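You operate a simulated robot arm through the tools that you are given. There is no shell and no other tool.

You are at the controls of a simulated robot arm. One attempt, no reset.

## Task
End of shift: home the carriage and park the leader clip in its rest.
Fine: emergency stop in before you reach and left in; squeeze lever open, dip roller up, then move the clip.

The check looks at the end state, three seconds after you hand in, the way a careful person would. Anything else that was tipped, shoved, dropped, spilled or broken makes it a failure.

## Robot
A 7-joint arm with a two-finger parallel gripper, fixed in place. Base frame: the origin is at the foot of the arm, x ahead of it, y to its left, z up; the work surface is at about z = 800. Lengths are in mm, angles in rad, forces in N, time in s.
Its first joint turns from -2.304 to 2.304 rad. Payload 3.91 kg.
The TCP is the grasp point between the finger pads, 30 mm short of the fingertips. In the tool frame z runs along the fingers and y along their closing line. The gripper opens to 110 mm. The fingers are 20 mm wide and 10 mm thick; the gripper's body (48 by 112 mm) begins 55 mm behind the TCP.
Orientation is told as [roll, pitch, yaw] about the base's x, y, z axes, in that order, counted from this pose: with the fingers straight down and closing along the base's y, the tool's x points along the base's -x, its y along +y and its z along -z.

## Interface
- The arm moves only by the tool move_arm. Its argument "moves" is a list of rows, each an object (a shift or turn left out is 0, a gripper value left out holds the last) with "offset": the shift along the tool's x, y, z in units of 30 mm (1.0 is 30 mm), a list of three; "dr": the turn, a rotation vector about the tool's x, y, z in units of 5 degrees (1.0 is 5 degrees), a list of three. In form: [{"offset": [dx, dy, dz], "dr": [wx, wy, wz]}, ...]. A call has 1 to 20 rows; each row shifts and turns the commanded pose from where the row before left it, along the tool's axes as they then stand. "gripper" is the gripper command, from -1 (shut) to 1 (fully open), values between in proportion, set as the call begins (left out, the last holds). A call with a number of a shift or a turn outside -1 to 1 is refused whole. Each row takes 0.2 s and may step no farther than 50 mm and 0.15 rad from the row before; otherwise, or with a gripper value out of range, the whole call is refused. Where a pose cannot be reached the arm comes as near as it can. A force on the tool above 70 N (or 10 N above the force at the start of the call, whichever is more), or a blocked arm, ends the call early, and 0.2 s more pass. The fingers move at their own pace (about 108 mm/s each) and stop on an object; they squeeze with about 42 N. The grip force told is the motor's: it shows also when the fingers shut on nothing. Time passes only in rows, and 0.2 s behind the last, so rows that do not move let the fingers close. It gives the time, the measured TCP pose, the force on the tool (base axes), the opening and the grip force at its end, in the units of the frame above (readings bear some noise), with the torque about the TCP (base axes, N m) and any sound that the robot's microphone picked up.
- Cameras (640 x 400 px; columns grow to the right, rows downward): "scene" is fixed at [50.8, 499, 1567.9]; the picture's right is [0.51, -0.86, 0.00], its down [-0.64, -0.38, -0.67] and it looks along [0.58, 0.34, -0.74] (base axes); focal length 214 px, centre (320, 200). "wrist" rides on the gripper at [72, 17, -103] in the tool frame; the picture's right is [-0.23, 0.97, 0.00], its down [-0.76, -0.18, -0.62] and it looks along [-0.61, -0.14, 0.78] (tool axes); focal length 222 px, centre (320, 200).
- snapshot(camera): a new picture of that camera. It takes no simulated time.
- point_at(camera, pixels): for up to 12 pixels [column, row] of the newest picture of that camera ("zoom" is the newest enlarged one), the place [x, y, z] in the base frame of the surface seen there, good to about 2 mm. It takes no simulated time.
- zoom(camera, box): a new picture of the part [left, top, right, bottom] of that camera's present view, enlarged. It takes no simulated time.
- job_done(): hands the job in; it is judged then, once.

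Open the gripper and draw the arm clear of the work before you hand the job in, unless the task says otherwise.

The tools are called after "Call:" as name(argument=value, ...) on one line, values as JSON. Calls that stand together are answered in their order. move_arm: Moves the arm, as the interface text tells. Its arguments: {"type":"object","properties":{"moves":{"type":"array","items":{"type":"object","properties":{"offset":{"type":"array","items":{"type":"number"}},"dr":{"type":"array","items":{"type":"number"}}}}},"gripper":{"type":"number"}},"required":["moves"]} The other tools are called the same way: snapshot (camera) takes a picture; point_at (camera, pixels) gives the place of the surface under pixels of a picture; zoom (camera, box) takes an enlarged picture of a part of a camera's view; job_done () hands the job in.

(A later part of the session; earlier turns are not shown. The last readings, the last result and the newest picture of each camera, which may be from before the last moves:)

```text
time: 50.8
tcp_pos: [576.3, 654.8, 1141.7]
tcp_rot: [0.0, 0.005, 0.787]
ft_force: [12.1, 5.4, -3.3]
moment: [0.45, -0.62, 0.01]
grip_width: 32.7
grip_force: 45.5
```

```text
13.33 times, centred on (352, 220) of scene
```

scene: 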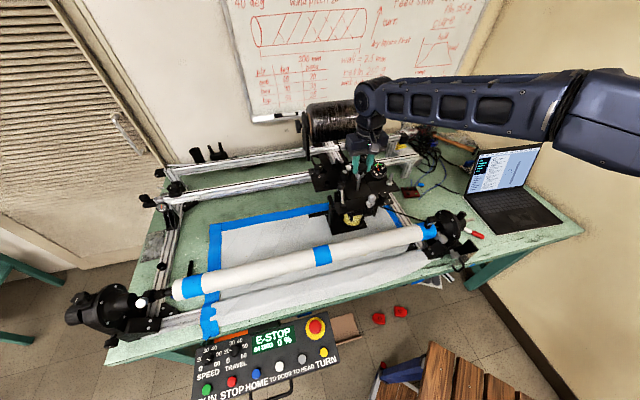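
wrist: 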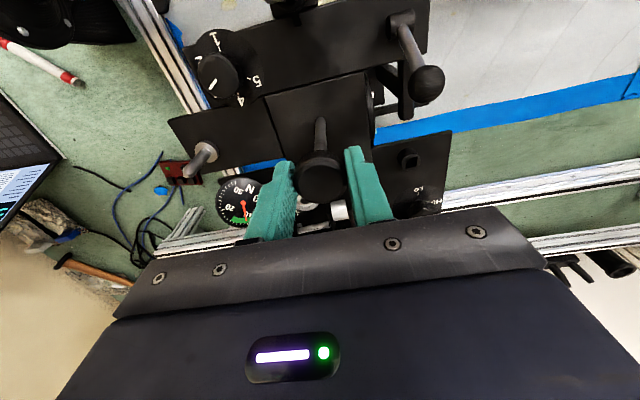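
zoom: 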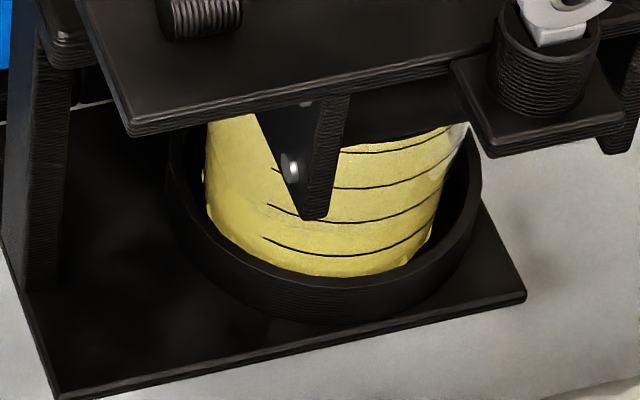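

The roller is no longer visible in the resin. I keep lifting a little at a time to find the top stop.

Call:
move_arm(moves=[{"offset": [-0.02, 0, -0.15]}, {"offset": [0, 0, -0.15]}, {"offset": [0, 0, -0.15]}], gripper=-1)

```text
time: 51.6
tcp_pos: [576.6, 654.9, 1157.2]
tcp_rot: [0.0, 0.004, 0.789]
ft_force: [18.7, 8.1, -3.3]
moment: [-0.06, -0.17, 0.04]
grip_width: 32.8
grip_force: 44.9
```

Still free at 85 mm; I relieve the sideways force a little (+n) and go on.

Call:
move_arm(moves=[{"offset": [-0.04, 0, 0]}, {"offset": [0, 0, -0.15]}, {"offset": [0, 0, -0.15]}], gripper=-1)

Call:
snapshot(camera="scene")

Call:
zoom(camera="scene", box=[310, 140, 400, 240])

```text
time: 52.4
tcp_pos: [575.9, 656.5, 1165.0]
tcp_rot: [0.002, 0.005, 0.79]
ft_force: [-8.8, -10.1, -2.7]
moment: [-0.49, 0.42, 0.05]
grip_width: 33.0
grip_force: 45.0
```

```text
taken
```

scene: 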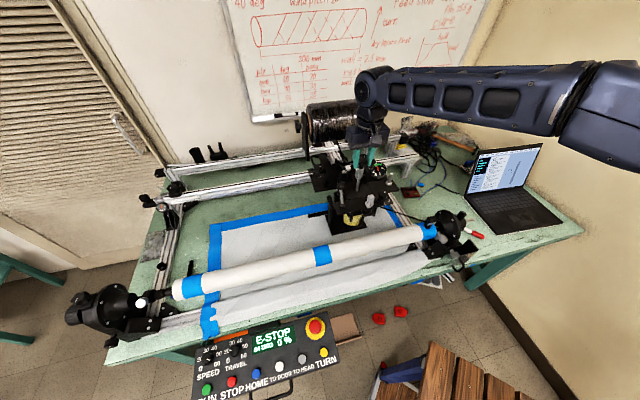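

```text
4.00 times, centred on (355, 190) of scene
```

zoom: 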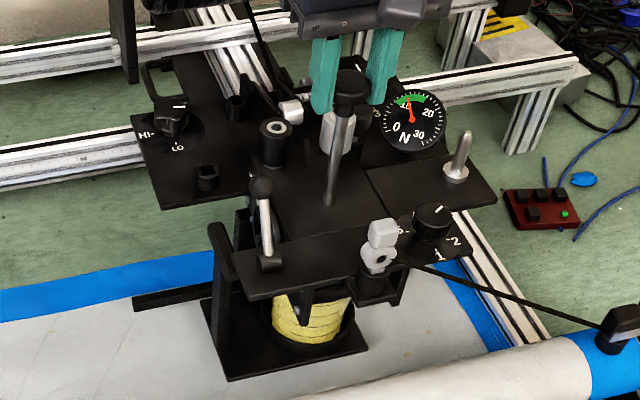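

At z 1165 still no vertical resistance. A few more small steps.

Call:
move_arm(moves=[{"offset": [0.01, 0, -0.1]}, {"offset": [0, 0, -0.1]}, {"offset": [0, 0, -0.1]}], gripper=-1)

```text
time: 53.2
tcp_pos: [575.3, 656.4, 1175.0]
tcp_rot: [0.001, 0.006, 0.79]
ft_force: [-19.9, -15.0, -3.6]
moment: [-0.37, 0.49, 0.0]
grip_width: 32.7
grip_force: 45.1
```

Still free at 103 mm, with ~25 N sideways; I ease toward −n and continue up in 3 mm steps to find the stop.

Call:
move_arm(moves=[{"offset": [0.03, 0, 0]}, {"offset": [0, 0, -0.1]}, {"offset": [0, 0, -0.1]}, {"offset": [0, 0, -0.1]}], gripper=-1)

Call:
snapshot(camera="scene")

Call:
zoom(camera="scene", box=[310, 140, 400, 240])

```text
time: 54.2
tcp_pos: [577.5, 655.9, 1182.7]
tcp_rot: [0.001, 0.007, 0.791]
ft_force: [-13.2, -3.0, -11.2]
moment: [0.46, -0.27, 0.04]
grip_width: 33.0
grip_force: 45.1
```

```text
taken
```

scene: 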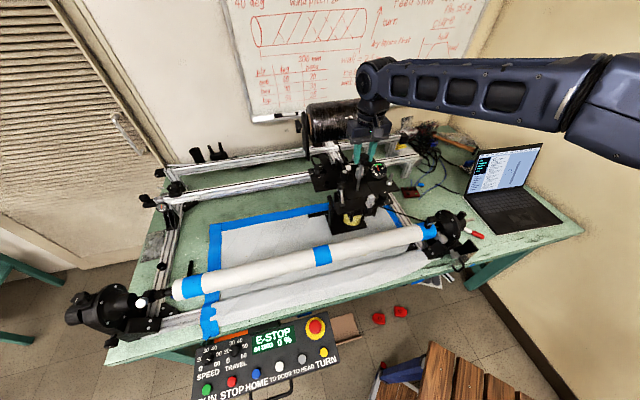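

```text
4.00 times, centred on (355, 190) of scene
```

zoom: 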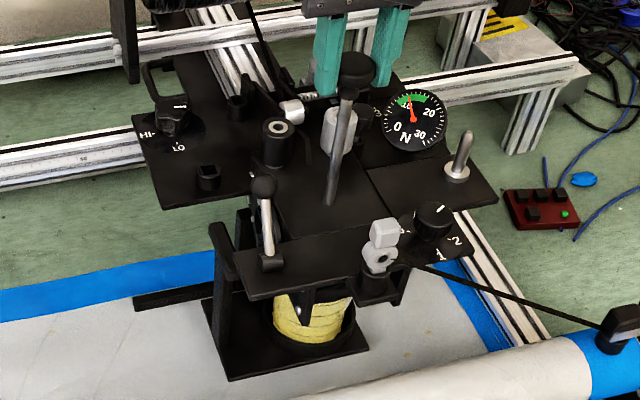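

Vertical force rose to −11 N at z 1183, so the knob has reached its top stop (~110 mm). I zoom on the stem to look for a latch, before testing whether it holds.

Call:
zoom(camera="scene", box=[344, 150, 376, 195])

Call:
snapshot(camera="wrist")

Call:
zoom(camera="wrist", box=[270, 80, 390, 210])

```text
8.89 times, centred on (360, 172) of scene
```

zoom: 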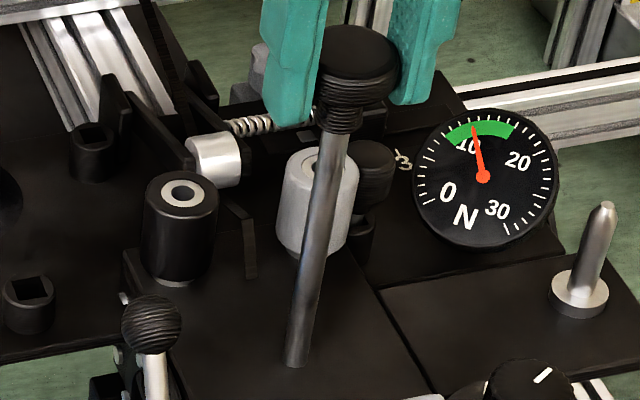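

```text
taken
```

wrist: 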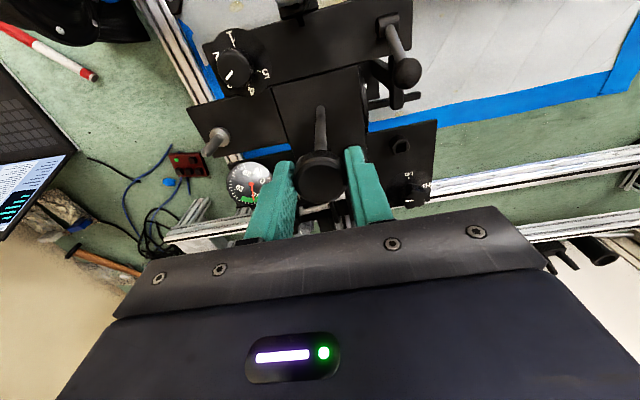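

```text
3.08 times, centred on (330, 145) of wrist
```

zoom: 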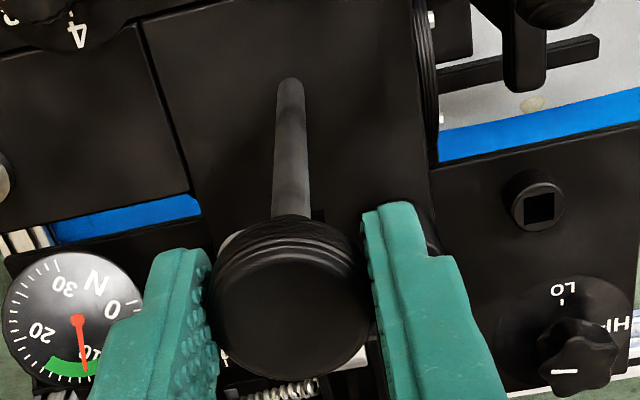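

The stem is plain, so friction or a detent must hold it. I test by moving down 3 mm while gripping: an upward force on the tool would mean it holds by itself.

Call:
move_arm(moves=[{"offset": [0, 0, 0.05]}, {"offset": [0, 0, 0.05]}], gripper=-1)

```text
time: 54.8
tcp_pos: [576.9, 655.1, 1180.3]
tcp_rot: [0.001, 0.0, 0.789]
ft_force: [-6.3, 4.6, 1.4]
moment: [0.38, -0.11, -0.01]
grip_width: 33.0
grip_force: 45.1
```

The reading turned to +1.4 N on lowering, hinting friction holds it. I repeat with one more small lowering for certainty, then raise again.

Call:
move_arm(moves=[{"offset": [0, 0, 0.05]}, {"offset": [0, 0, 0.05]}], gripper=-1)

Call:
move_arm(moves=[{"offset": [0, 0, -0.1]}, {"offset": [0, 0, -0.1]}], gripper=-1)

```text
time: 55.4
tcp_pos: [577.2, 655.0, 1177.6]
tcp_rot: [0.001, 0.007, 0.789]
ft_force: [-4.4, -3.2, 2.9]
moment: [0.45, -0.4, 0.04]
grip_width: 32.6
grip_force: 45.0
```

```text
time: 56.0
tcp_pos: [576.1, 655.9, 1181.6]
tcp_rot: [0.001, 0.007, 0.79]
ft_force: [-6.1, -11.0, -10.7]
moment: [-0.04, -0.08, 0.01]
grip_width: 32.7
grip_force: 44.9
```

Lowering gave +2.9 N, so it holds by friction; it's back at the top stop. I release it slowly and check it stays.

Call:
move_arm(moves=[{"offset": [0, 0, 0]}, {"offset": [0, 0, 0]}, {"offset": [0, 0, 0]}], gripper=0.0)

Call:
zoom(camera="scene", box=[310, 140, 400, 240])

```text
time: 56.8
tcp_pos: [577.2, 655.8, 1182.3]
tcp_rot: [-0.001, 0.004, 0.79]
ft_force: [0.8, 0.4, 0.1]
moment: [-0.03, 0.02, 0.02]
grip_width: 55.2
grip_force: 0.1
```

```text
4.00 times, centred on (355, 190) of scene
```

zoom: 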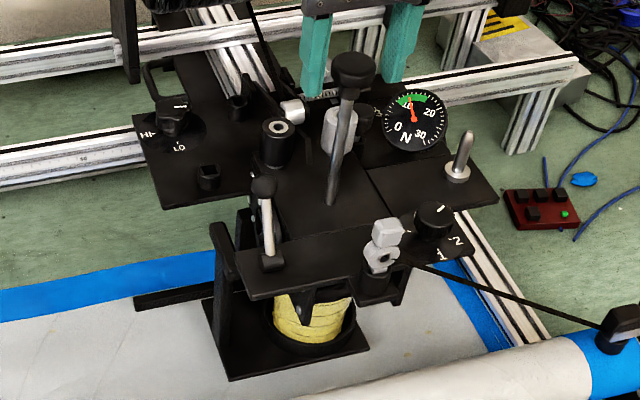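

The knob stays up. I rise clear to z ≈ 1270, then measure the carriage's left edges for nudging it back home.

Call:
move_arm(moves=[{"offset": [0, 0, -1]}, {"offset": [0, 0, -1]}, {"offset": [0, 0, -1]}, {"offset": [1, 0, 0]}, {"offset": [1, 0, 0]}, {"offset": [1, 0, 0]}, {"offset": [1, 0, 0]}, {"offset": [1, 0, 0]}, {"offset": [1, 0, 0]}, {"offset": [1, 0, 0]}, {"offset": [1, 0, 0]}], gripper=-1)

Call:
snapshot(camera="scene")

Call:
zoom(camera="scene", box=[300, 140, 380, 240])

Call:
zoom(camera="scene", box=[290, 130, 450, 230])

```text
time: 59.2
tcp_pos: [406.8, 482.6, 1273.7]
tcp_rot: [0.0, 0.006, 0.791]
ft_force: [0.5, -0.8, -0.1]
moment: [-0.02, 0.04, -0.02]
grip_width: 0.0
grip_force: 37.1
```

```text
taken
```

scene: 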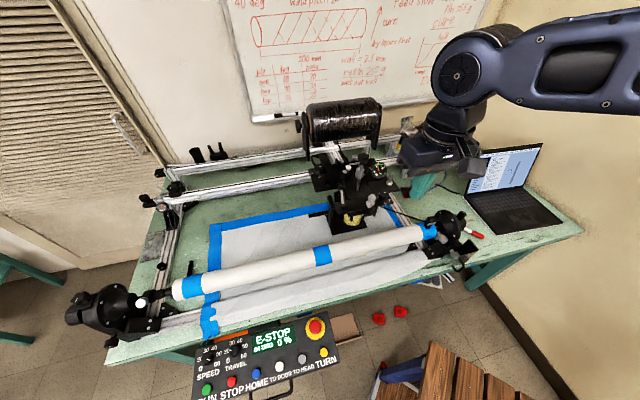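

```text
4.00 times, centred on (340, 190) of scene
```

zoom: 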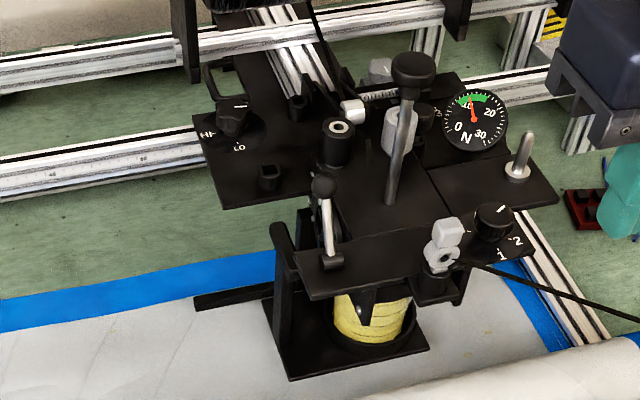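

```text
4.00 times, centred on (370, 180) of scene
```

zoom: 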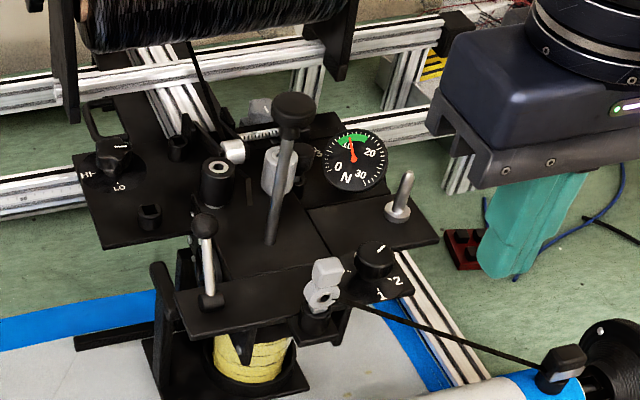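

Compared with the homed picture the carriage seems now only ~2–3 mm off. I take the same 10× boxes as at home for an exact comparison (home: LO label zoom px 204,268; gauge pivot 391,47; pin tip 531,78).

Call:
zoom(camera="scene", box=[308, 150, 356, 190])

Call:
zoom(camera="scene", box=[340, 165, 404, 205])

```text
10.00 times, centred on (332, 170) of scene
```

zoom: 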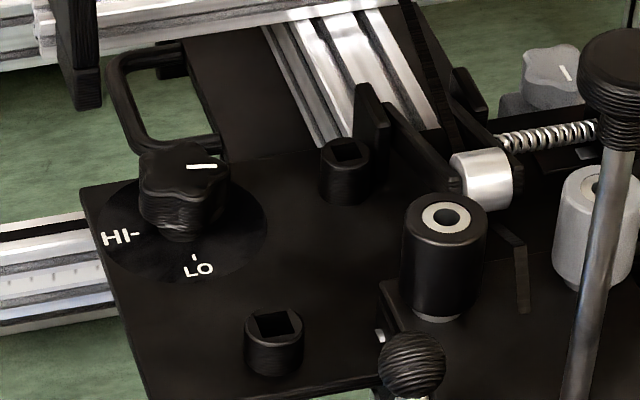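

```text
10.00 times, centred on (372, 185) of scene
```

zoom: 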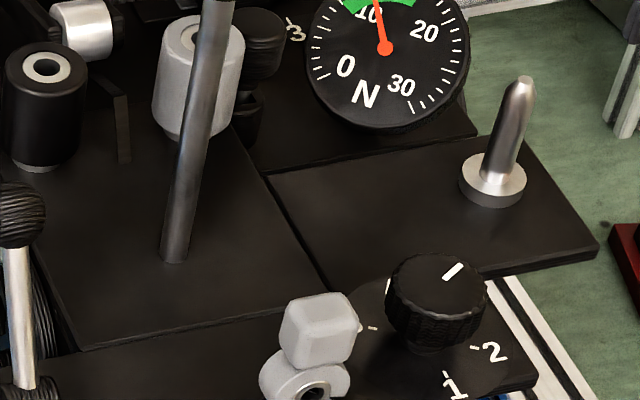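

The carriage is about 2.3 mm off home now; I'll recheck after the clip is parked. Next I move above the clip (about 580, 398) for a top view, at TCP z ≈ 1157.

Call:
move_arm(moves=[{"offset": [-0.295, -0.83, 0.45]}, {"offset": [-0.295, -0.83, 0.45]}, {"offset": [-0.295, -0.83, 0.45]}, {"offset": [-0.295, -0.83, 0.5]}, {"offset": [-0.295, -0.83, 0.5]}, {"offset": [-0.295, -0.83, 0.5]}, {"offset": [-0.295, -0.83, 0.5]}, {"offset": [-0.295, -0.83, 0.5]}], gripper=0.2)

Call:
snapshot(camera="wrist")

Call:
zoom(camera="wrist", box=[250, 60, 410, 180])

```text
time: 61.0
tcp_pos: [597.2, 394.1, 1159.8]
tcp_rot: [-0.001, 0.005, 0.79]
ft_force: [-0.5, 0.3, 0.3]
moment: [0.03, -0.05, 0.02]
grip_width: 65.9
grip_force: 0.1
```

```text
taken
```

wrist: 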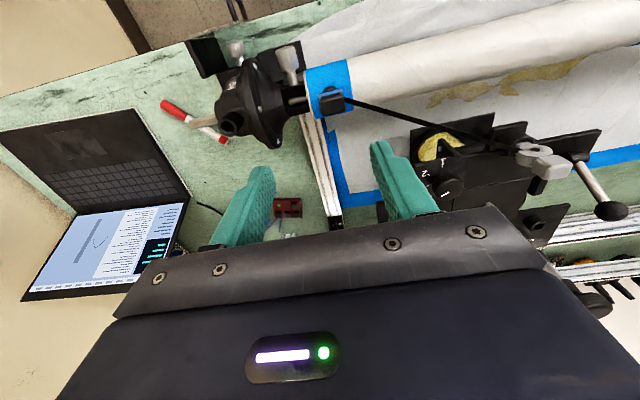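

```text
3.33 times, centred on (330, 120) of wrist
```

zoom: 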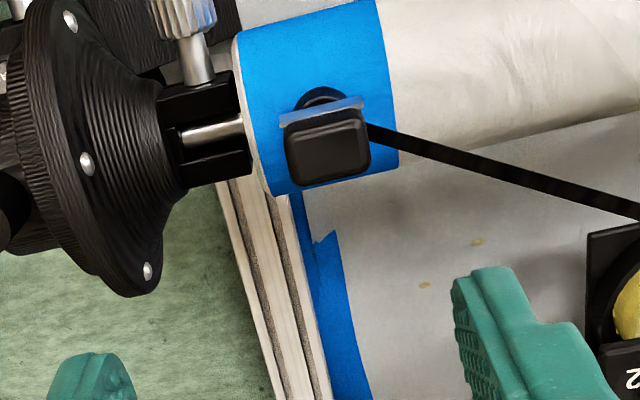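

The clip's head is at px 333,105 with its grey jaw toward the operator side. I zoom in more and measure its corners.

Call:
zoom(camera="wrist", box=[305, 80, 361, 120])

Call:
point_at(camera="zoom", pixels=[[320, 230], [200, 190], [400, 170], [430, 290], [230, 320], [190, 130], [420, 100], [300, 90], [300, 140], [340, 60], [440, 200], [500, 200]])

```text
10.00 times, centred on (333, 100) of wrist
```

zoom: 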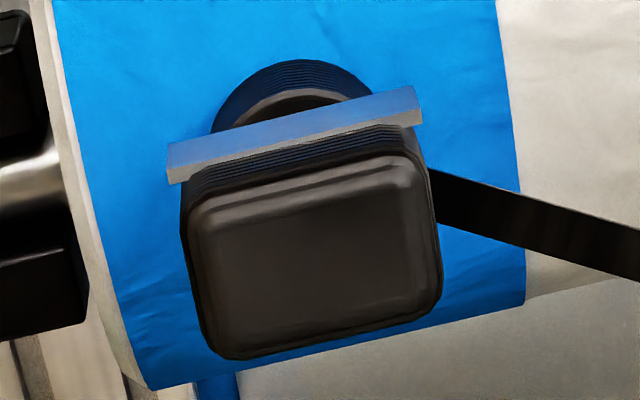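

```text
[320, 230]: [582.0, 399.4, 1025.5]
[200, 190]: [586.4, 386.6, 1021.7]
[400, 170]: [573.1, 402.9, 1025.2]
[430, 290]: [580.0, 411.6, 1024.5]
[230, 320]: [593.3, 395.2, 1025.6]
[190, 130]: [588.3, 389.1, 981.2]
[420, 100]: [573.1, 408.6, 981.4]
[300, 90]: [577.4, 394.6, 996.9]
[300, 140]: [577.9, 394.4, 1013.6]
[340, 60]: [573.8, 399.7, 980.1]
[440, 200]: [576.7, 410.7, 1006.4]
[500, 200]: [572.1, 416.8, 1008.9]
```

The head is about 25 × 20 mm, aligned with the machine axis, top z 1025, centred near (583, 399), with the tow leaving on the carriage side. Before taking it I look at the sockets from above: I rise, turn the tool by −90° (camera to the door side), and go over the front post.

Call:
move_arm(moves=[{"offset": [0, 0, -1], "dr": [0, 0, 1]}, {"offset": [0, 0, -1], "dr": [0, 0, 1]}, {"offset": [0, 0, -1], "dr": [0, 0, 1]}, {"offset": [0, 0, -1], "dr": [0, 0, 1]}, {"dr": [0, 0, 1]}, {"dr": [0, 0, 1]}, {"dr": [0, 0, 1]}, {"dr": [0, 0, 1]}, {"dr": [0, 0, 1]}, {"dr": [0, 0, 1]}, {"dr": [0, 0, 1]}, {"dr": [0, 0, 1]}, {"dr": [0, 0, 1]}, {"dr": [0, 0, 1]}, {"dr": [0, 0, 1]}, {"dr": [0, 0, 1]}, {"dr": [0, 0, 1]}, {"dr": [0, 0, 1]}], gripper=-1)

Call:
move_arm(moves=[{"offset": [0.93, 0.8, 0]}, {"offset": [0.93, 0.8, 0]}, {"offset": [0.93, 0.8, 0]}, {"offset": [0.93, 0.8, 0]}, {"offset": [0.93, 0.8, 0]}, {"offset": [0.93, 0.8, 0]}, {"offset": [0.93, 0.8, 0]}, {"offset": [0.93, 0.8, 0]}, {"offset": [0.93, 0.8, 0]}, {"offset": [0.93, 0.8, 0]}], gripper=-1)

Call:
snapshot(camera="wrist")

```text
time: 64.8
tcp_pos: [599.1, 394.7, 1278.3]
tcp_rot: [-0.006, 0.0, -0.782]
ft_force: [-0.8, 0.1, -0.3]
moment: [-0.01, -0.06, 0.01]
grip_width: 0.2
grip_force: 38.0
```

```text
time: 67.0
tcp_pos: [570.8, 760.6, 1278.8]
tcp_rot: [-0.006, 0.001, -0.782]
ft_force: [0.1, -1.2, 1.5]
moment: [0.14, -0.02, -0.01]
grip_width: 0.3
grip_force: 37.6
```

```text
taken
```

wrist: 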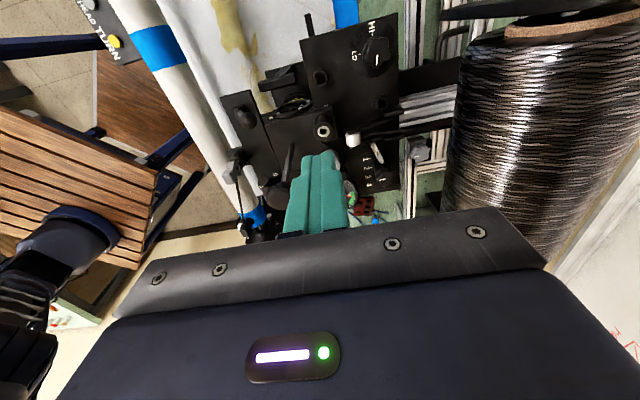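

The sockets are at px 320,78 and 381,102; the spool is near on the right. I zoom in and measure both holes and the spool's near edge.

Call:
zoom(camera="wrist", box=[300, 60, 348, 95])

Call:
zoom(camera="wrist", box=[355, 80, 403, 120])

Call:
point_at(camera="wrist", pixels=[[320, 78], [312, 76], [327, 76], [320, 70], [381, 102], [375, 100], [386, 100], [380, 45], [465, 100], [470, 60], [460, 160], [480, 100]])

```text
11.43 times, centred on (324, 78) of wrist
```

zoom: 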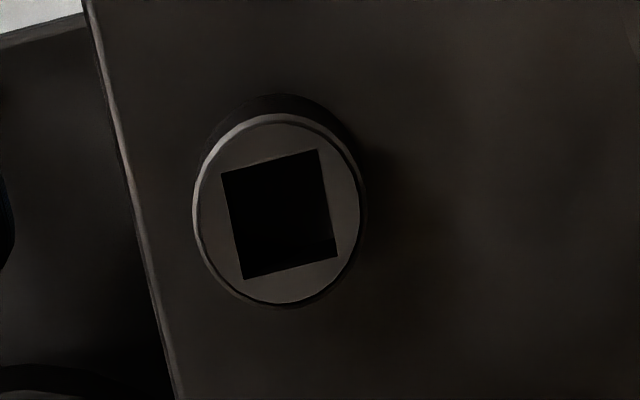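

```text
10.00 times, centred on (379, 100) of wrist
```

zoom: 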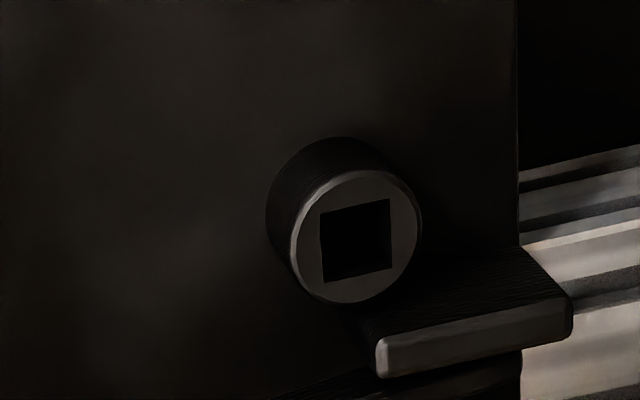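

```text
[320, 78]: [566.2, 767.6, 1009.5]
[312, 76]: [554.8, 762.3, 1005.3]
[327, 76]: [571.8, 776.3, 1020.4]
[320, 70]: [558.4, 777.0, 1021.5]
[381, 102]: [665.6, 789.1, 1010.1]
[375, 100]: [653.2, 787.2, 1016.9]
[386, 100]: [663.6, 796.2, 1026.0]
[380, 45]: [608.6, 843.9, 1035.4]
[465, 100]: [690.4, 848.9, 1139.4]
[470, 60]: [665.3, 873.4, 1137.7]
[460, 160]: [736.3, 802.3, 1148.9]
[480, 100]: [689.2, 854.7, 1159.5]
```

The front post's hole is ~12.5 mm square and aligned with the machine; the rear one looks smaller and lies beyond comfortable reach, so the front post (≈566, 769, top 1021) is my candidate rest. I now return over the clip with the fingers across the n direction (tow left free), correcting a 0.3° tilt.

Call:
move_arm(moves=[{"dr": [-0.069, 0, 0]}, {"offset": [-0.878, -0.826, 0]}, {"offset": [-0.878, -0.826, 0]}, {"offset": [-0.878, -0.826, 0]}, {"offset": [-0.878, -0.826, 0]}, {"offset": [-0.878, -0.826, 0]}, {"offset": [-0.878, -0.826, 0]}, {"offset": [-0.878, -0.826, 0]}, {"offset": [-0.878, -0.826, 0]}, {"offset": [-0.878, -0.826, 0]}, {"offset": [-0.878, -0.826, 0]}, {"offset": [0, 0, 1]}, {"offset": [0, 0, 1]}, {"offset": [0, 0, 1]}, {"offset": [0, 0, 1]}], gripper=0.0)

Call:
snapshot(camera="wrist")

Call:
zoom(camera="wrist", box=[280, 70, 376, 130])

```text
time: 70.2
tcp_pos: [581.0, 400.1, 1155.6]
tcp_rot: [0.001, 0.001, -0.78]
ft_force: [-0.6, -0.3, 0.4]
moment: [0.04, 0.01, 0.03]
grip_width: 55.0
grip_force: 0.0
```

```text
taken
```

wrist: 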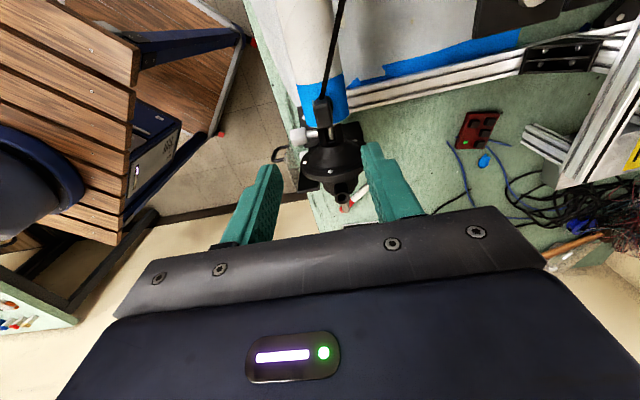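

```text
6.67 times, centred on (328, 100) of wrist
```

zoom: 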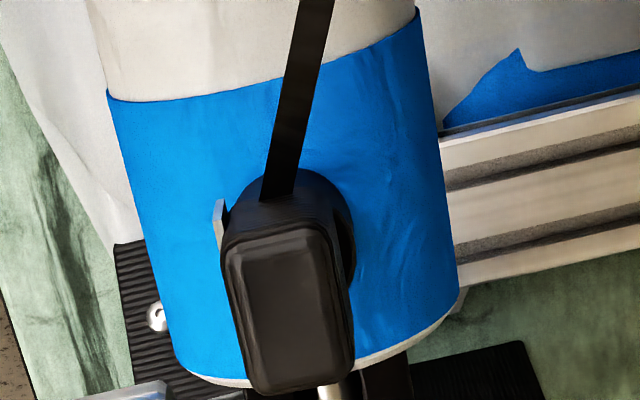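

From the carriage side, I measure the head (zoom px 285,290), its n-faces and the boss.

Call:
point_at(camera="zoom", pixels=[[285, 290], [245, 240], [325, 240], [345, 350], [265, 370], [218, 220], [345, 250], [300, 180], [330, 200], [240, 320], [350, 300], [275, 190]])

```text
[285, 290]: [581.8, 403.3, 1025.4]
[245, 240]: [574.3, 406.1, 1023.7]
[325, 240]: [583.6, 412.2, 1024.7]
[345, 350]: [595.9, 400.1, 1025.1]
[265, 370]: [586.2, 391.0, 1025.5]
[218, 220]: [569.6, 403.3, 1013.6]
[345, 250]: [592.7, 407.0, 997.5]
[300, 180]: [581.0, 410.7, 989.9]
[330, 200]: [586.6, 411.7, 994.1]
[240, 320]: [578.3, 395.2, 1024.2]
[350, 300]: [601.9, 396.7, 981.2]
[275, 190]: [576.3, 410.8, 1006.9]
```

Head centre settles at about (583.7, 400.3), faces 19 mm apart across n. I align and go down to TCP z ≈ 1036 (tips 1006, above the boss rim at 997).

Call:
move_arm(moves=[{"offset": [-0.06, 0.07, 0]}, {"offset": [0, 0, 1]}, {"offset": [0, 0, 1]}, {"offset": [0, 0, 1]}, {"offset": [0, 0, 0.6]}, {"offset": [0, 0, 0.4]}], gripper=0.0)

Call:
snapshot(camera="wrist")

Call:
zoom(camera="scene", box=[400, 195, 464, 250])

```text
time: 71.6
tcp_pos: [584.8, 400.8, 1036.9]
tcp_rot: [0.002, -0.001, -0.779]
ft_force: [0.1, 0.1, 0.5]
moment: [0.02, -0.01, 0.0]
grip_width: 55.2
grip_force: 0.1
```

```text
taken
```

wrist: 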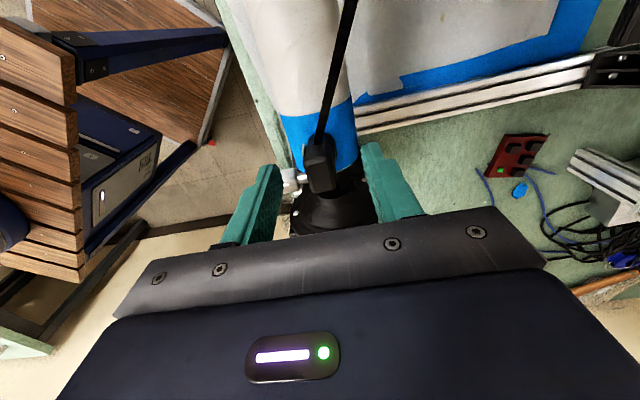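

```text
7.27 times, centred on (432, 222) of scene
```

zoom: 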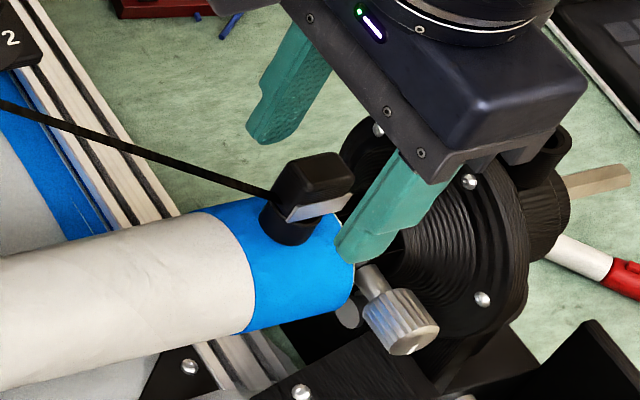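

The clip sits between the fingers (px 321,170). I zoom to check the centring along the machine axis before closing.

Call:
zoom(camera="wrist", box=[270, 125, 382, 210])

Call:
point_at(camera="zoom", pixels=[[290, 200], [255, 150], [330, 150], [340, 290], [270, 310], [300, 240]])

```text
4.71 times, centred on (326, 168) of wrist
```

zoom: 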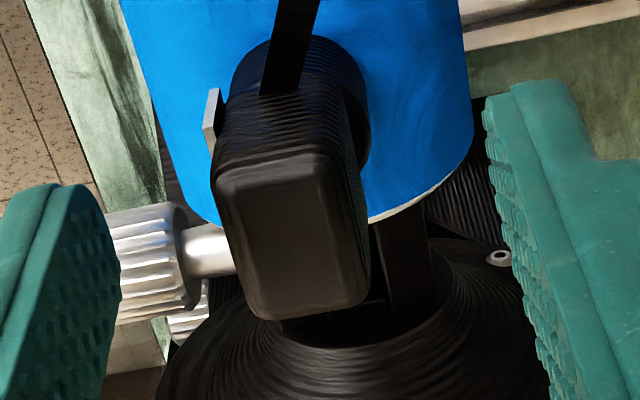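

```text
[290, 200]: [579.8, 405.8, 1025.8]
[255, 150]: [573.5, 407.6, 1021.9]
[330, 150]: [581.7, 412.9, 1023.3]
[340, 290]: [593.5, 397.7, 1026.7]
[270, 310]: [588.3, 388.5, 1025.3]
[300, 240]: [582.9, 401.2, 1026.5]
```

The head is centred within 1–2 mm. I check that the silver thumbscrew (scene px 443,238) is not in the way of the closing finger.

Call:
point_at(camera="scene", pixels=[[443, 238.5], [440, 234], [438, 232], [437.5, 229], [445, 220]])

```text
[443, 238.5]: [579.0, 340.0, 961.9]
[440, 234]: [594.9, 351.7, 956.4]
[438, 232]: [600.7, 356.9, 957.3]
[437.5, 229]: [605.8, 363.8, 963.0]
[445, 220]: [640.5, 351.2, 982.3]
```

The screw's top is well below the tips (z ≈ 965 vs 1007). I close on the clip head.

Call:
move_arm(moves=[{"offset": [0, 0, 0]}, {"offset": [0, 0, 0]}, {"offset": [0, 0, 0]}], gripper=-1)

Call:
snapshot(camera="wrist")

Call:
zoom(camera="scene", box=[400, 195, 464, 250])

```text
time: 72.4
tcp_pos: [585.4, 400.8, 1037.5]
tcp_rot: [0.002, 0.001, -0.78]
ft_force: [0.3, 0.5, -0.5]
moment: [0.05, -0.02, -0.01]
grip_width: 16.2
grip_force: 42.2
```

```text
taken
```

wrist: 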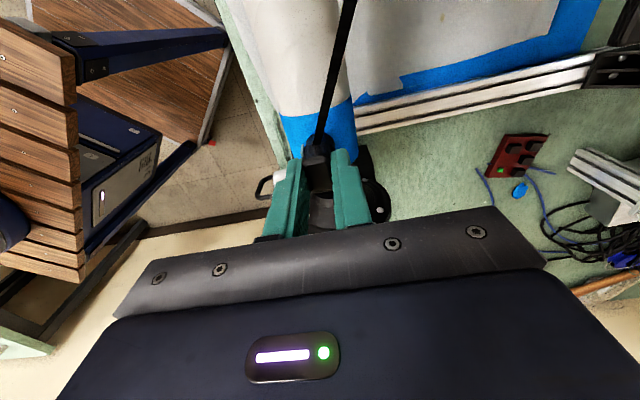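

```text
7.27 times, centred on (432, 222) of scene
```

zoom: 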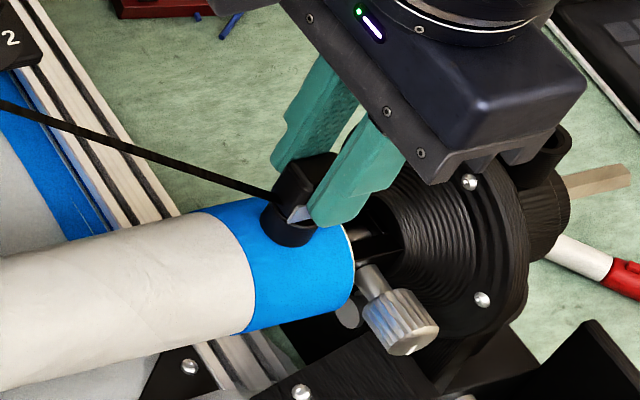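

The clip is held at 16.2 mm. I pull straight up in small steps watching the force.

Call:
move_arm(moves=[{"offset": [0, 0, -0.1]}, {"offset": [0, 0, -0.1]}, {"offset": [0, 0, -0.2]}], gripper=-1)

Call:
zoom(camera="scene", box=[400, 195, 464, 250])

```text
time: 73.2
tcp_pos: [585.4, 400.6, 1048.1]
tcp_rot: [-0.001, 0.0, -0.782]
ft_force: [0.2, 0.3, -0.1]
moment: [0.0, -0.01, 0.01]
grip_width: 16.1
grip_force: 41.8
```

```text
7.27 times, centred on (432, 222) of scene
```

zoom: 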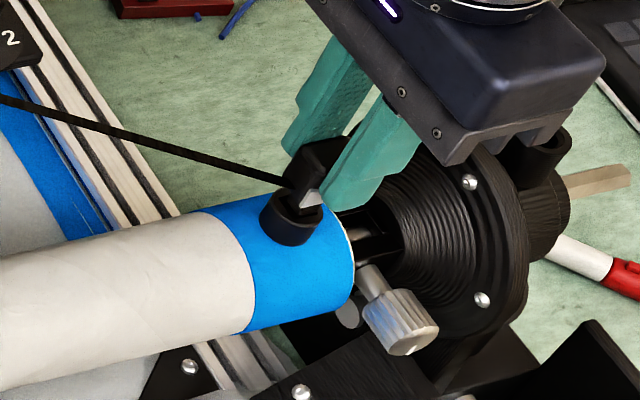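

The clip lifts freely, the boss stays on the mandrel and a narrower neck shows below the head. I keep lifting 27 mm more.

Call:
move_arm(moves=[{"offset": [0, 0, -0.3]}, {"offset": [0, 0, -0.3]}, {"offset": [0, 0, -0.3]}], gripper=-1)

Call:
zoom(camera="scene", box=[410, 190, 458, 240])

Call:
snapshot(camera="scene")

```text
time: 74.0
tcp_pos: [584.4, 401.3, 1076.4]
tcp_rot: [0.001, 0.0, -0.782]
ft_force: [-0.8, 0.0, 0.2]
moment: [0.01, 0.01, 0.0]
grip_width: 16.2
grip_force: 41.6
```

```text
8.00 times, centred on (434, 215) of scene
```

zoom: 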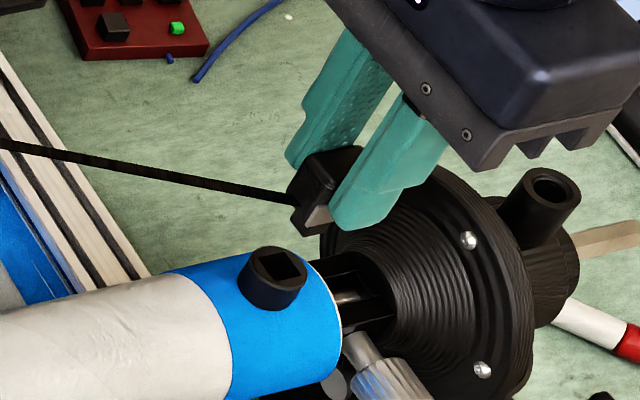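

```text
taken
```

scene: 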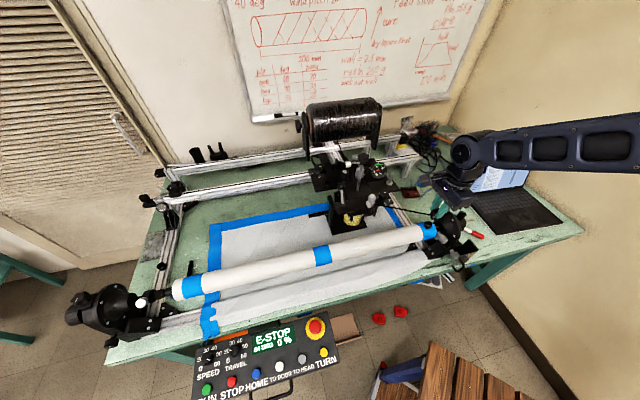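

The mandrel boss has a square hole, so the clip has a square peg that matches the carriage's square-hole post. I rise and carry the clip inward over the feed eye at z 1240, keeping the tow short and above the raised knob (top ≈ 1176).

Call:
move_arm(moves=[{"offset": [0.2, 0.1, -0.909]}, {"offset": [0.538, 0.332, -0.909]}, {"offset": [0.538, 0.332, -0.909]}, {"offset": [0.538, 0.332, -0.909]}, {"offset": [0.538, 0.332, -0.909]}, {"offset": [0.538, 0.332, -0.909]}], gripper=-1)

Call:
snapshot(camera="scene")

Call:
zoom(camera="scene", box=[320, 120, 480, 240])

```text
time: 75.4
tcp_pos: [561.3, 500.4, 1238.7]
tcp_rot: [0.001, 0.001, -0.782]
ft_force: [-0.1, -0.6, -0.1]
moment: [0.03, 0.0, 0.02]
grip_width: 16.3
grip_force: 42.3
```

```text
taken
```

scene: 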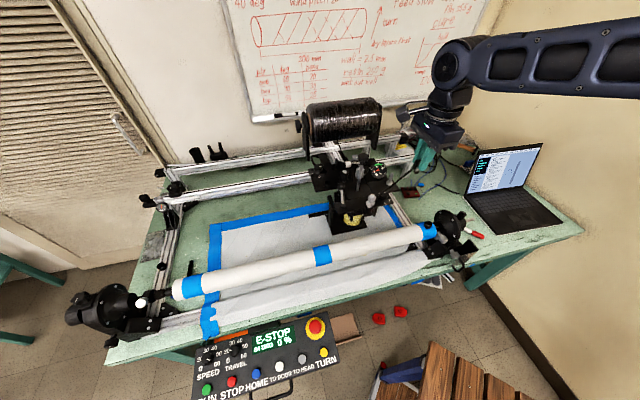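

```text
3.33 times, centred on (400, 180) of scene
```

zoom: 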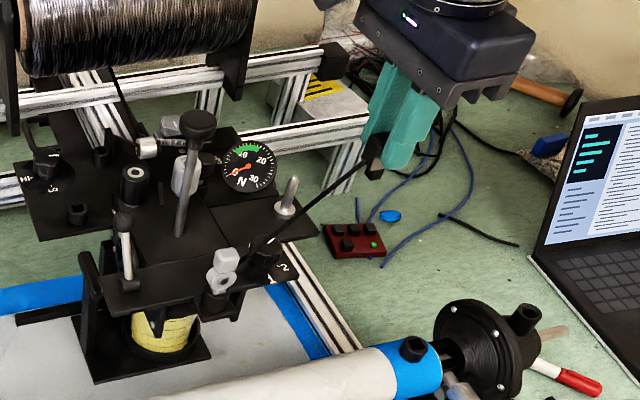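

The tow runs straight from the eye to the clip and the tension gauge fell toward zero, so it's slack-free and unloaded. I continue to a point beside the raised knob and then turn the tool by +90°.

Call:
move_arm(moves=[{"offset": [0.822, 0.746, 0]}, {"offset": [0.822, 0.746, 0]}, {"offset": [0.822, 0.746, 0]}, {"offset": [0.822, 0.746, 0]}], gripper=-1)

Call:
move_arm(moves=[{"dr": [0, 0, -1]}, {"dr": [0, 0, -1]}, {"dr": [0, 0, -1]}, {"dr": [0, 0, -1]}, {"dr": [0, 0, -1]}, {"dr": [0, 0, -1]}, {"dr": [0, 0, -1]}, {"dr": [0, 0, -1]}, {"dr": [0, 0, -1]}, {"dr": [0, 0, -1]}, {"dr": [0, 0, -1]}, {"dr": [0, 0, -1]}, {"dr": [0, 0, -1]}, {"dr": [0, 0, -1]}, {"dr": [0, 0, -1]}, {"dr": [0, 0, -1]}, {"dr": [0, 0, -1]}, {"dr": [0, 0, -1]}], gripper=-1)

Call:
snapshot(camera="scene")

Call:
zoom(camera="scene", box=[290, 110, 410, 230])

```text
time: 76.4
tcp_pos: [553.6, 634.3, 1240.2]
tcp_rot: [0.002, 0.004, -0.782]
ft_force: [0.3, -0.4, 0.7]
moment: [0.05, 0.03, 0.0]
grip_width: 16.3
grip_force: 42.2
```

```text
time: 80.2
tcp_pos: [553.4, 633.2, 1238.7]
tcp_rot: [-0.001, -0.002, 0.791]
ft_force: [0.2, 0.6, 0.6]
moment: [0.0, -0.02, -0.04]
grip_width: 16.4
grip_force: 41.9
```

```text
taken
```

scene: 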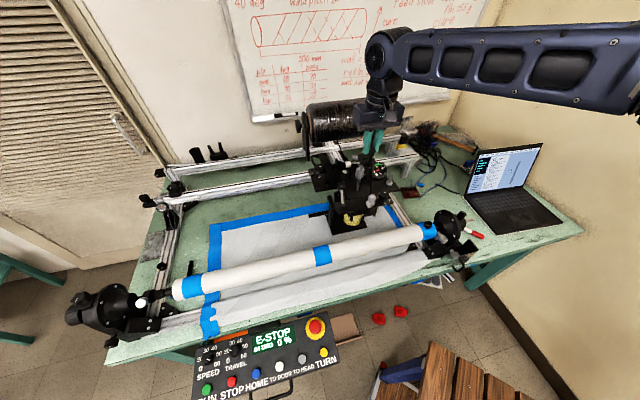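

```text
3.33 times, centred on (350, 170) of scene
```

zoom: 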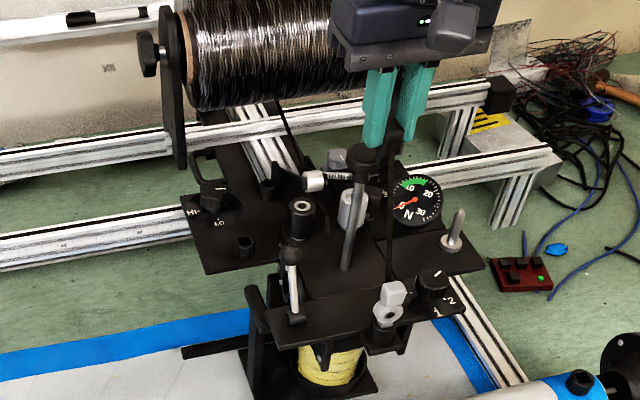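

The clip is held upright with the tow clear of the knob stem. I continue past the knob's near side and down toward the front post, stopping at TCP z ≈ 1120 (peg about 45 mm above the post).

Call:
move_arm(moves=[{"offset": [-0.425, 0.92, 0.4]}, {"offset": [-0.425, 0.92, 0.4]}, {"offset": [-0.667, 0.26, 0.79]}, {"offset": [-0.667, 0.26, 0.79]}, {"offset": [-0.667, 0.26, 0.79]}, {"offset": [-0.667, 0.26, 0.79]}], gripper=-1)

Call:
snapshot(camera="wrist")

Call:
snapshot(camera="scene")

Call:
zoom(camera="scene", box=[290, 130, 386, 210])

```text
time: 81.6
tcp_pos: [566.1, 770.1, 1122.0]
tcp_rot: [0.001, -0.004, 0.79]
ft_force: [-0.9, 0.0, 0.6]
moment: [0.0, -0.02, 0.02]
grip_width: 16.2
grip_force: 41.7
```

```text
taken
```

wrist: 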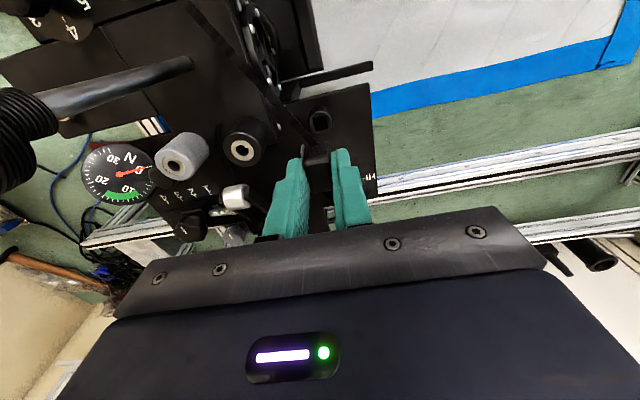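

```text
taken
```

scene: 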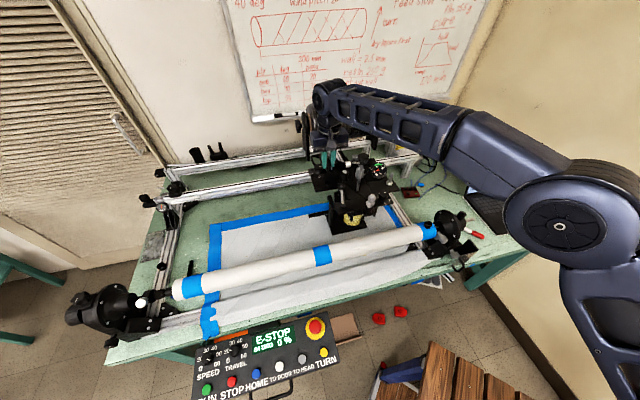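

```text
5.00 times, centred on (338, 170) of scene
```

zoom: 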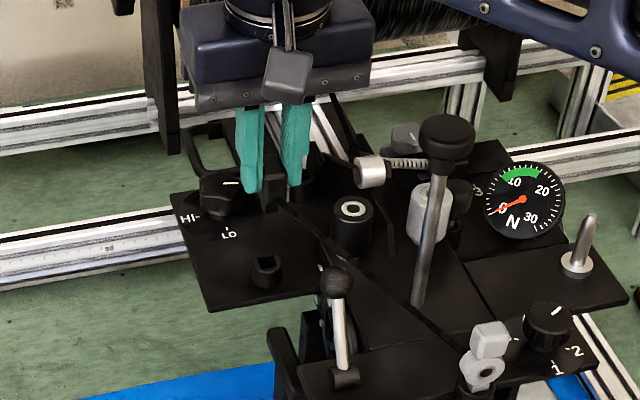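

The post is at wrist px 320,118, the clip between the fingers at 317,155, and the tow passes between lever and knob. I zoom and measure the post's hole precisely.

Call:
zoom(camera="wrist", box=[290, 95, 354, 175])

Call:
zoom(camera="wrist", box=[300, 100, 340, 130])

```text
5.00 times, centred on (322, 135) of wrist
```

zoom: 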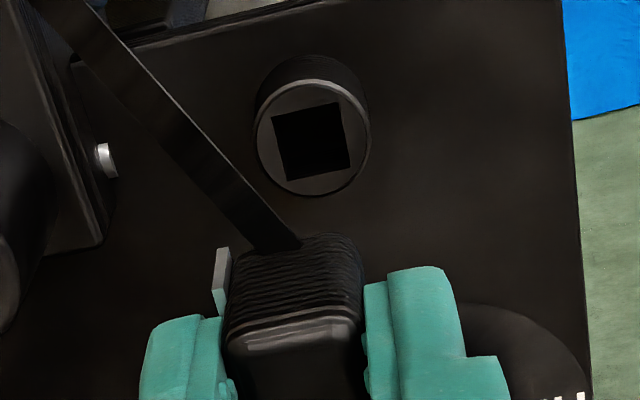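

```text
13.33 times, centred on (320, 115) of wrist
```

zoom: 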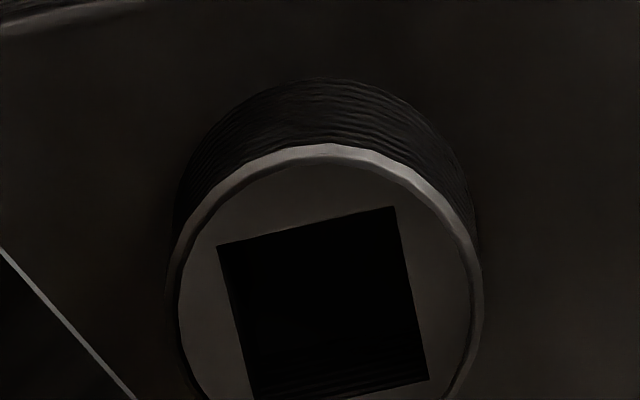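

The hole centre projects to within ~1 mm of the TCP axis. To know the peg's offset in the fingers I measure the now empty mandrel boss (scene px ~429,228), since the clip came straight out of it.

Call:
zoom(camera="scene", box=[418, 215, 442, 240])

```text
16.00 times, centred on (430, 228) of scene
```

zoom: 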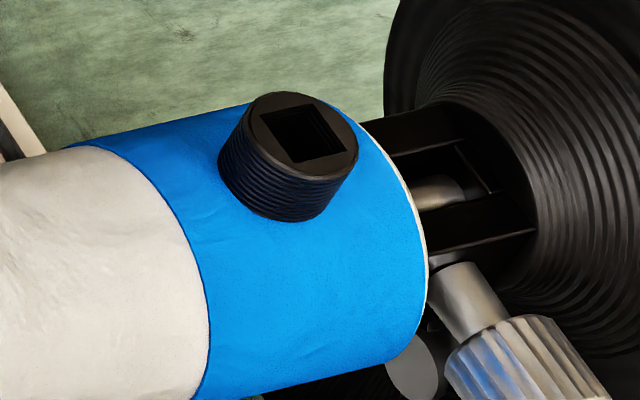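

I take rim points around the boss hole (zoom centre ~303,135).

Call:
point_at(camera="zoom", pixels=[[285, 98], [325, 103], [352, 152], [335, 166], [275, 155], [248, 112], [303, 135], [318, 100], [258, 130], [290, 170]])

```text
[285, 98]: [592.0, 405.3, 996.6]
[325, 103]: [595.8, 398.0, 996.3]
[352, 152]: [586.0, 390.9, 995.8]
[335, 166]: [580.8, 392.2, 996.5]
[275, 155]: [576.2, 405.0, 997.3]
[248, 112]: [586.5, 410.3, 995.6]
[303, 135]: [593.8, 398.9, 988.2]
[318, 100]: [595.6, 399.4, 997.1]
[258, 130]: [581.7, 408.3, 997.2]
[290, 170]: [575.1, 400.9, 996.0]
```

The boss rim is at z 996.5, its centre (585.7, 400.5), i.e. within 0.5 mm of the TCP at grasp. Now the same rim measurement for the carriage post in the scene view (px ~327,184).

Call:
zoom(camera="scene", box=[315, 172, 343, 196])

```text
16.00 times, centred on (329, 184) of scene
```

zoom: 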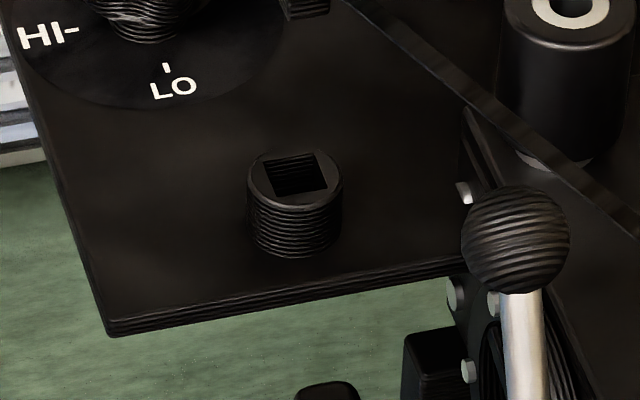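

I take rim points of this post (zoom ellipse centre ~295,177).

Call:
point_at(camera="zoom", pixels=[[255, 175], [335, 178], [300, 205], [270, 155], [328, 165], [265, 192], [325, 198], [337, 185], [322, 155], [296, 176], [285, 203], [251, 182]])

```text
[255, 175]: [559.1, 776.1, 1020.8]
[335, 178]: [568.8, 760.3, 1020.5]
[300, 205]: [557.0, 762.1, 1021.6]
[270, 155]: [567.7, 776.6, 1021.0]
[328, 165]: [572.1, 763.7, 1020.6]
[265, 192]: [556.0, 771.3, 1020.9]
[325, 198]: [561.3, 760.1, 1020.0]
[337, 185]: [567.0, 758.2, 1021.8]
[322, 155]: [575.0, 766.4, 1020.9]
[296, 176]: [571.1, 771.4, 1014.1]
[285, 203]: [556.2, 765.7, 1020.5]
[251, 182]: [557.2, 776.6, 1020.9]
```

Rim z 1020.8, centre about (565, 768) from the scene. I cross-check with rim points from the wrist camera, whose calibration the tool knows exactly.

Call:
zoom(camera="wrist", box=[290, 95, 354, 175])

Call:
point_at(camera="zoom", pixels=[[264, 140], [360, 130], [310, 92], [318, 188], [275, 170], [350, 100], [355, 165], [280, 100], [312, 142], [300, 186], [362, 150], [262, 155]])

```text
5.00 times, centred on (322, 135) of wrist
```

zoom: 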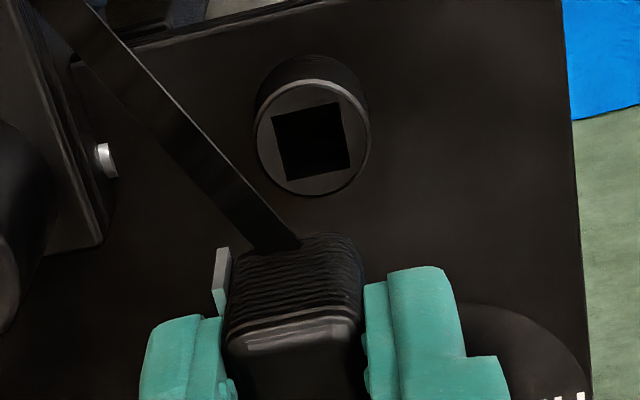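

```text
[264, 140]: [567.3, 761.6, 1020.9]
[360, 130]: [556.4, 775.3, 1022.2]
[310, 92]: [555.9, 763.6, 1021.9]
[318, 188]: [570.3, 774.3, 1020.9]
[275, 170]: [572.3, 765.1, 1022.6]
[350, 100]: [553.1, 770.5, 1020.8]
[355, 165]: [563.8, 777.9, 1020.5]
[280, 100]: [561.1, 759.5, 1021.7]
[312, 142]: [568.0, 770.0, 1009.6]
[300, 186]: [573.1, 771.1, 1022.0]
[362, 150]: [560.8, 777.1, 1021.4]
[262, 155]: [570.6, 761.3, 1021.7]
```

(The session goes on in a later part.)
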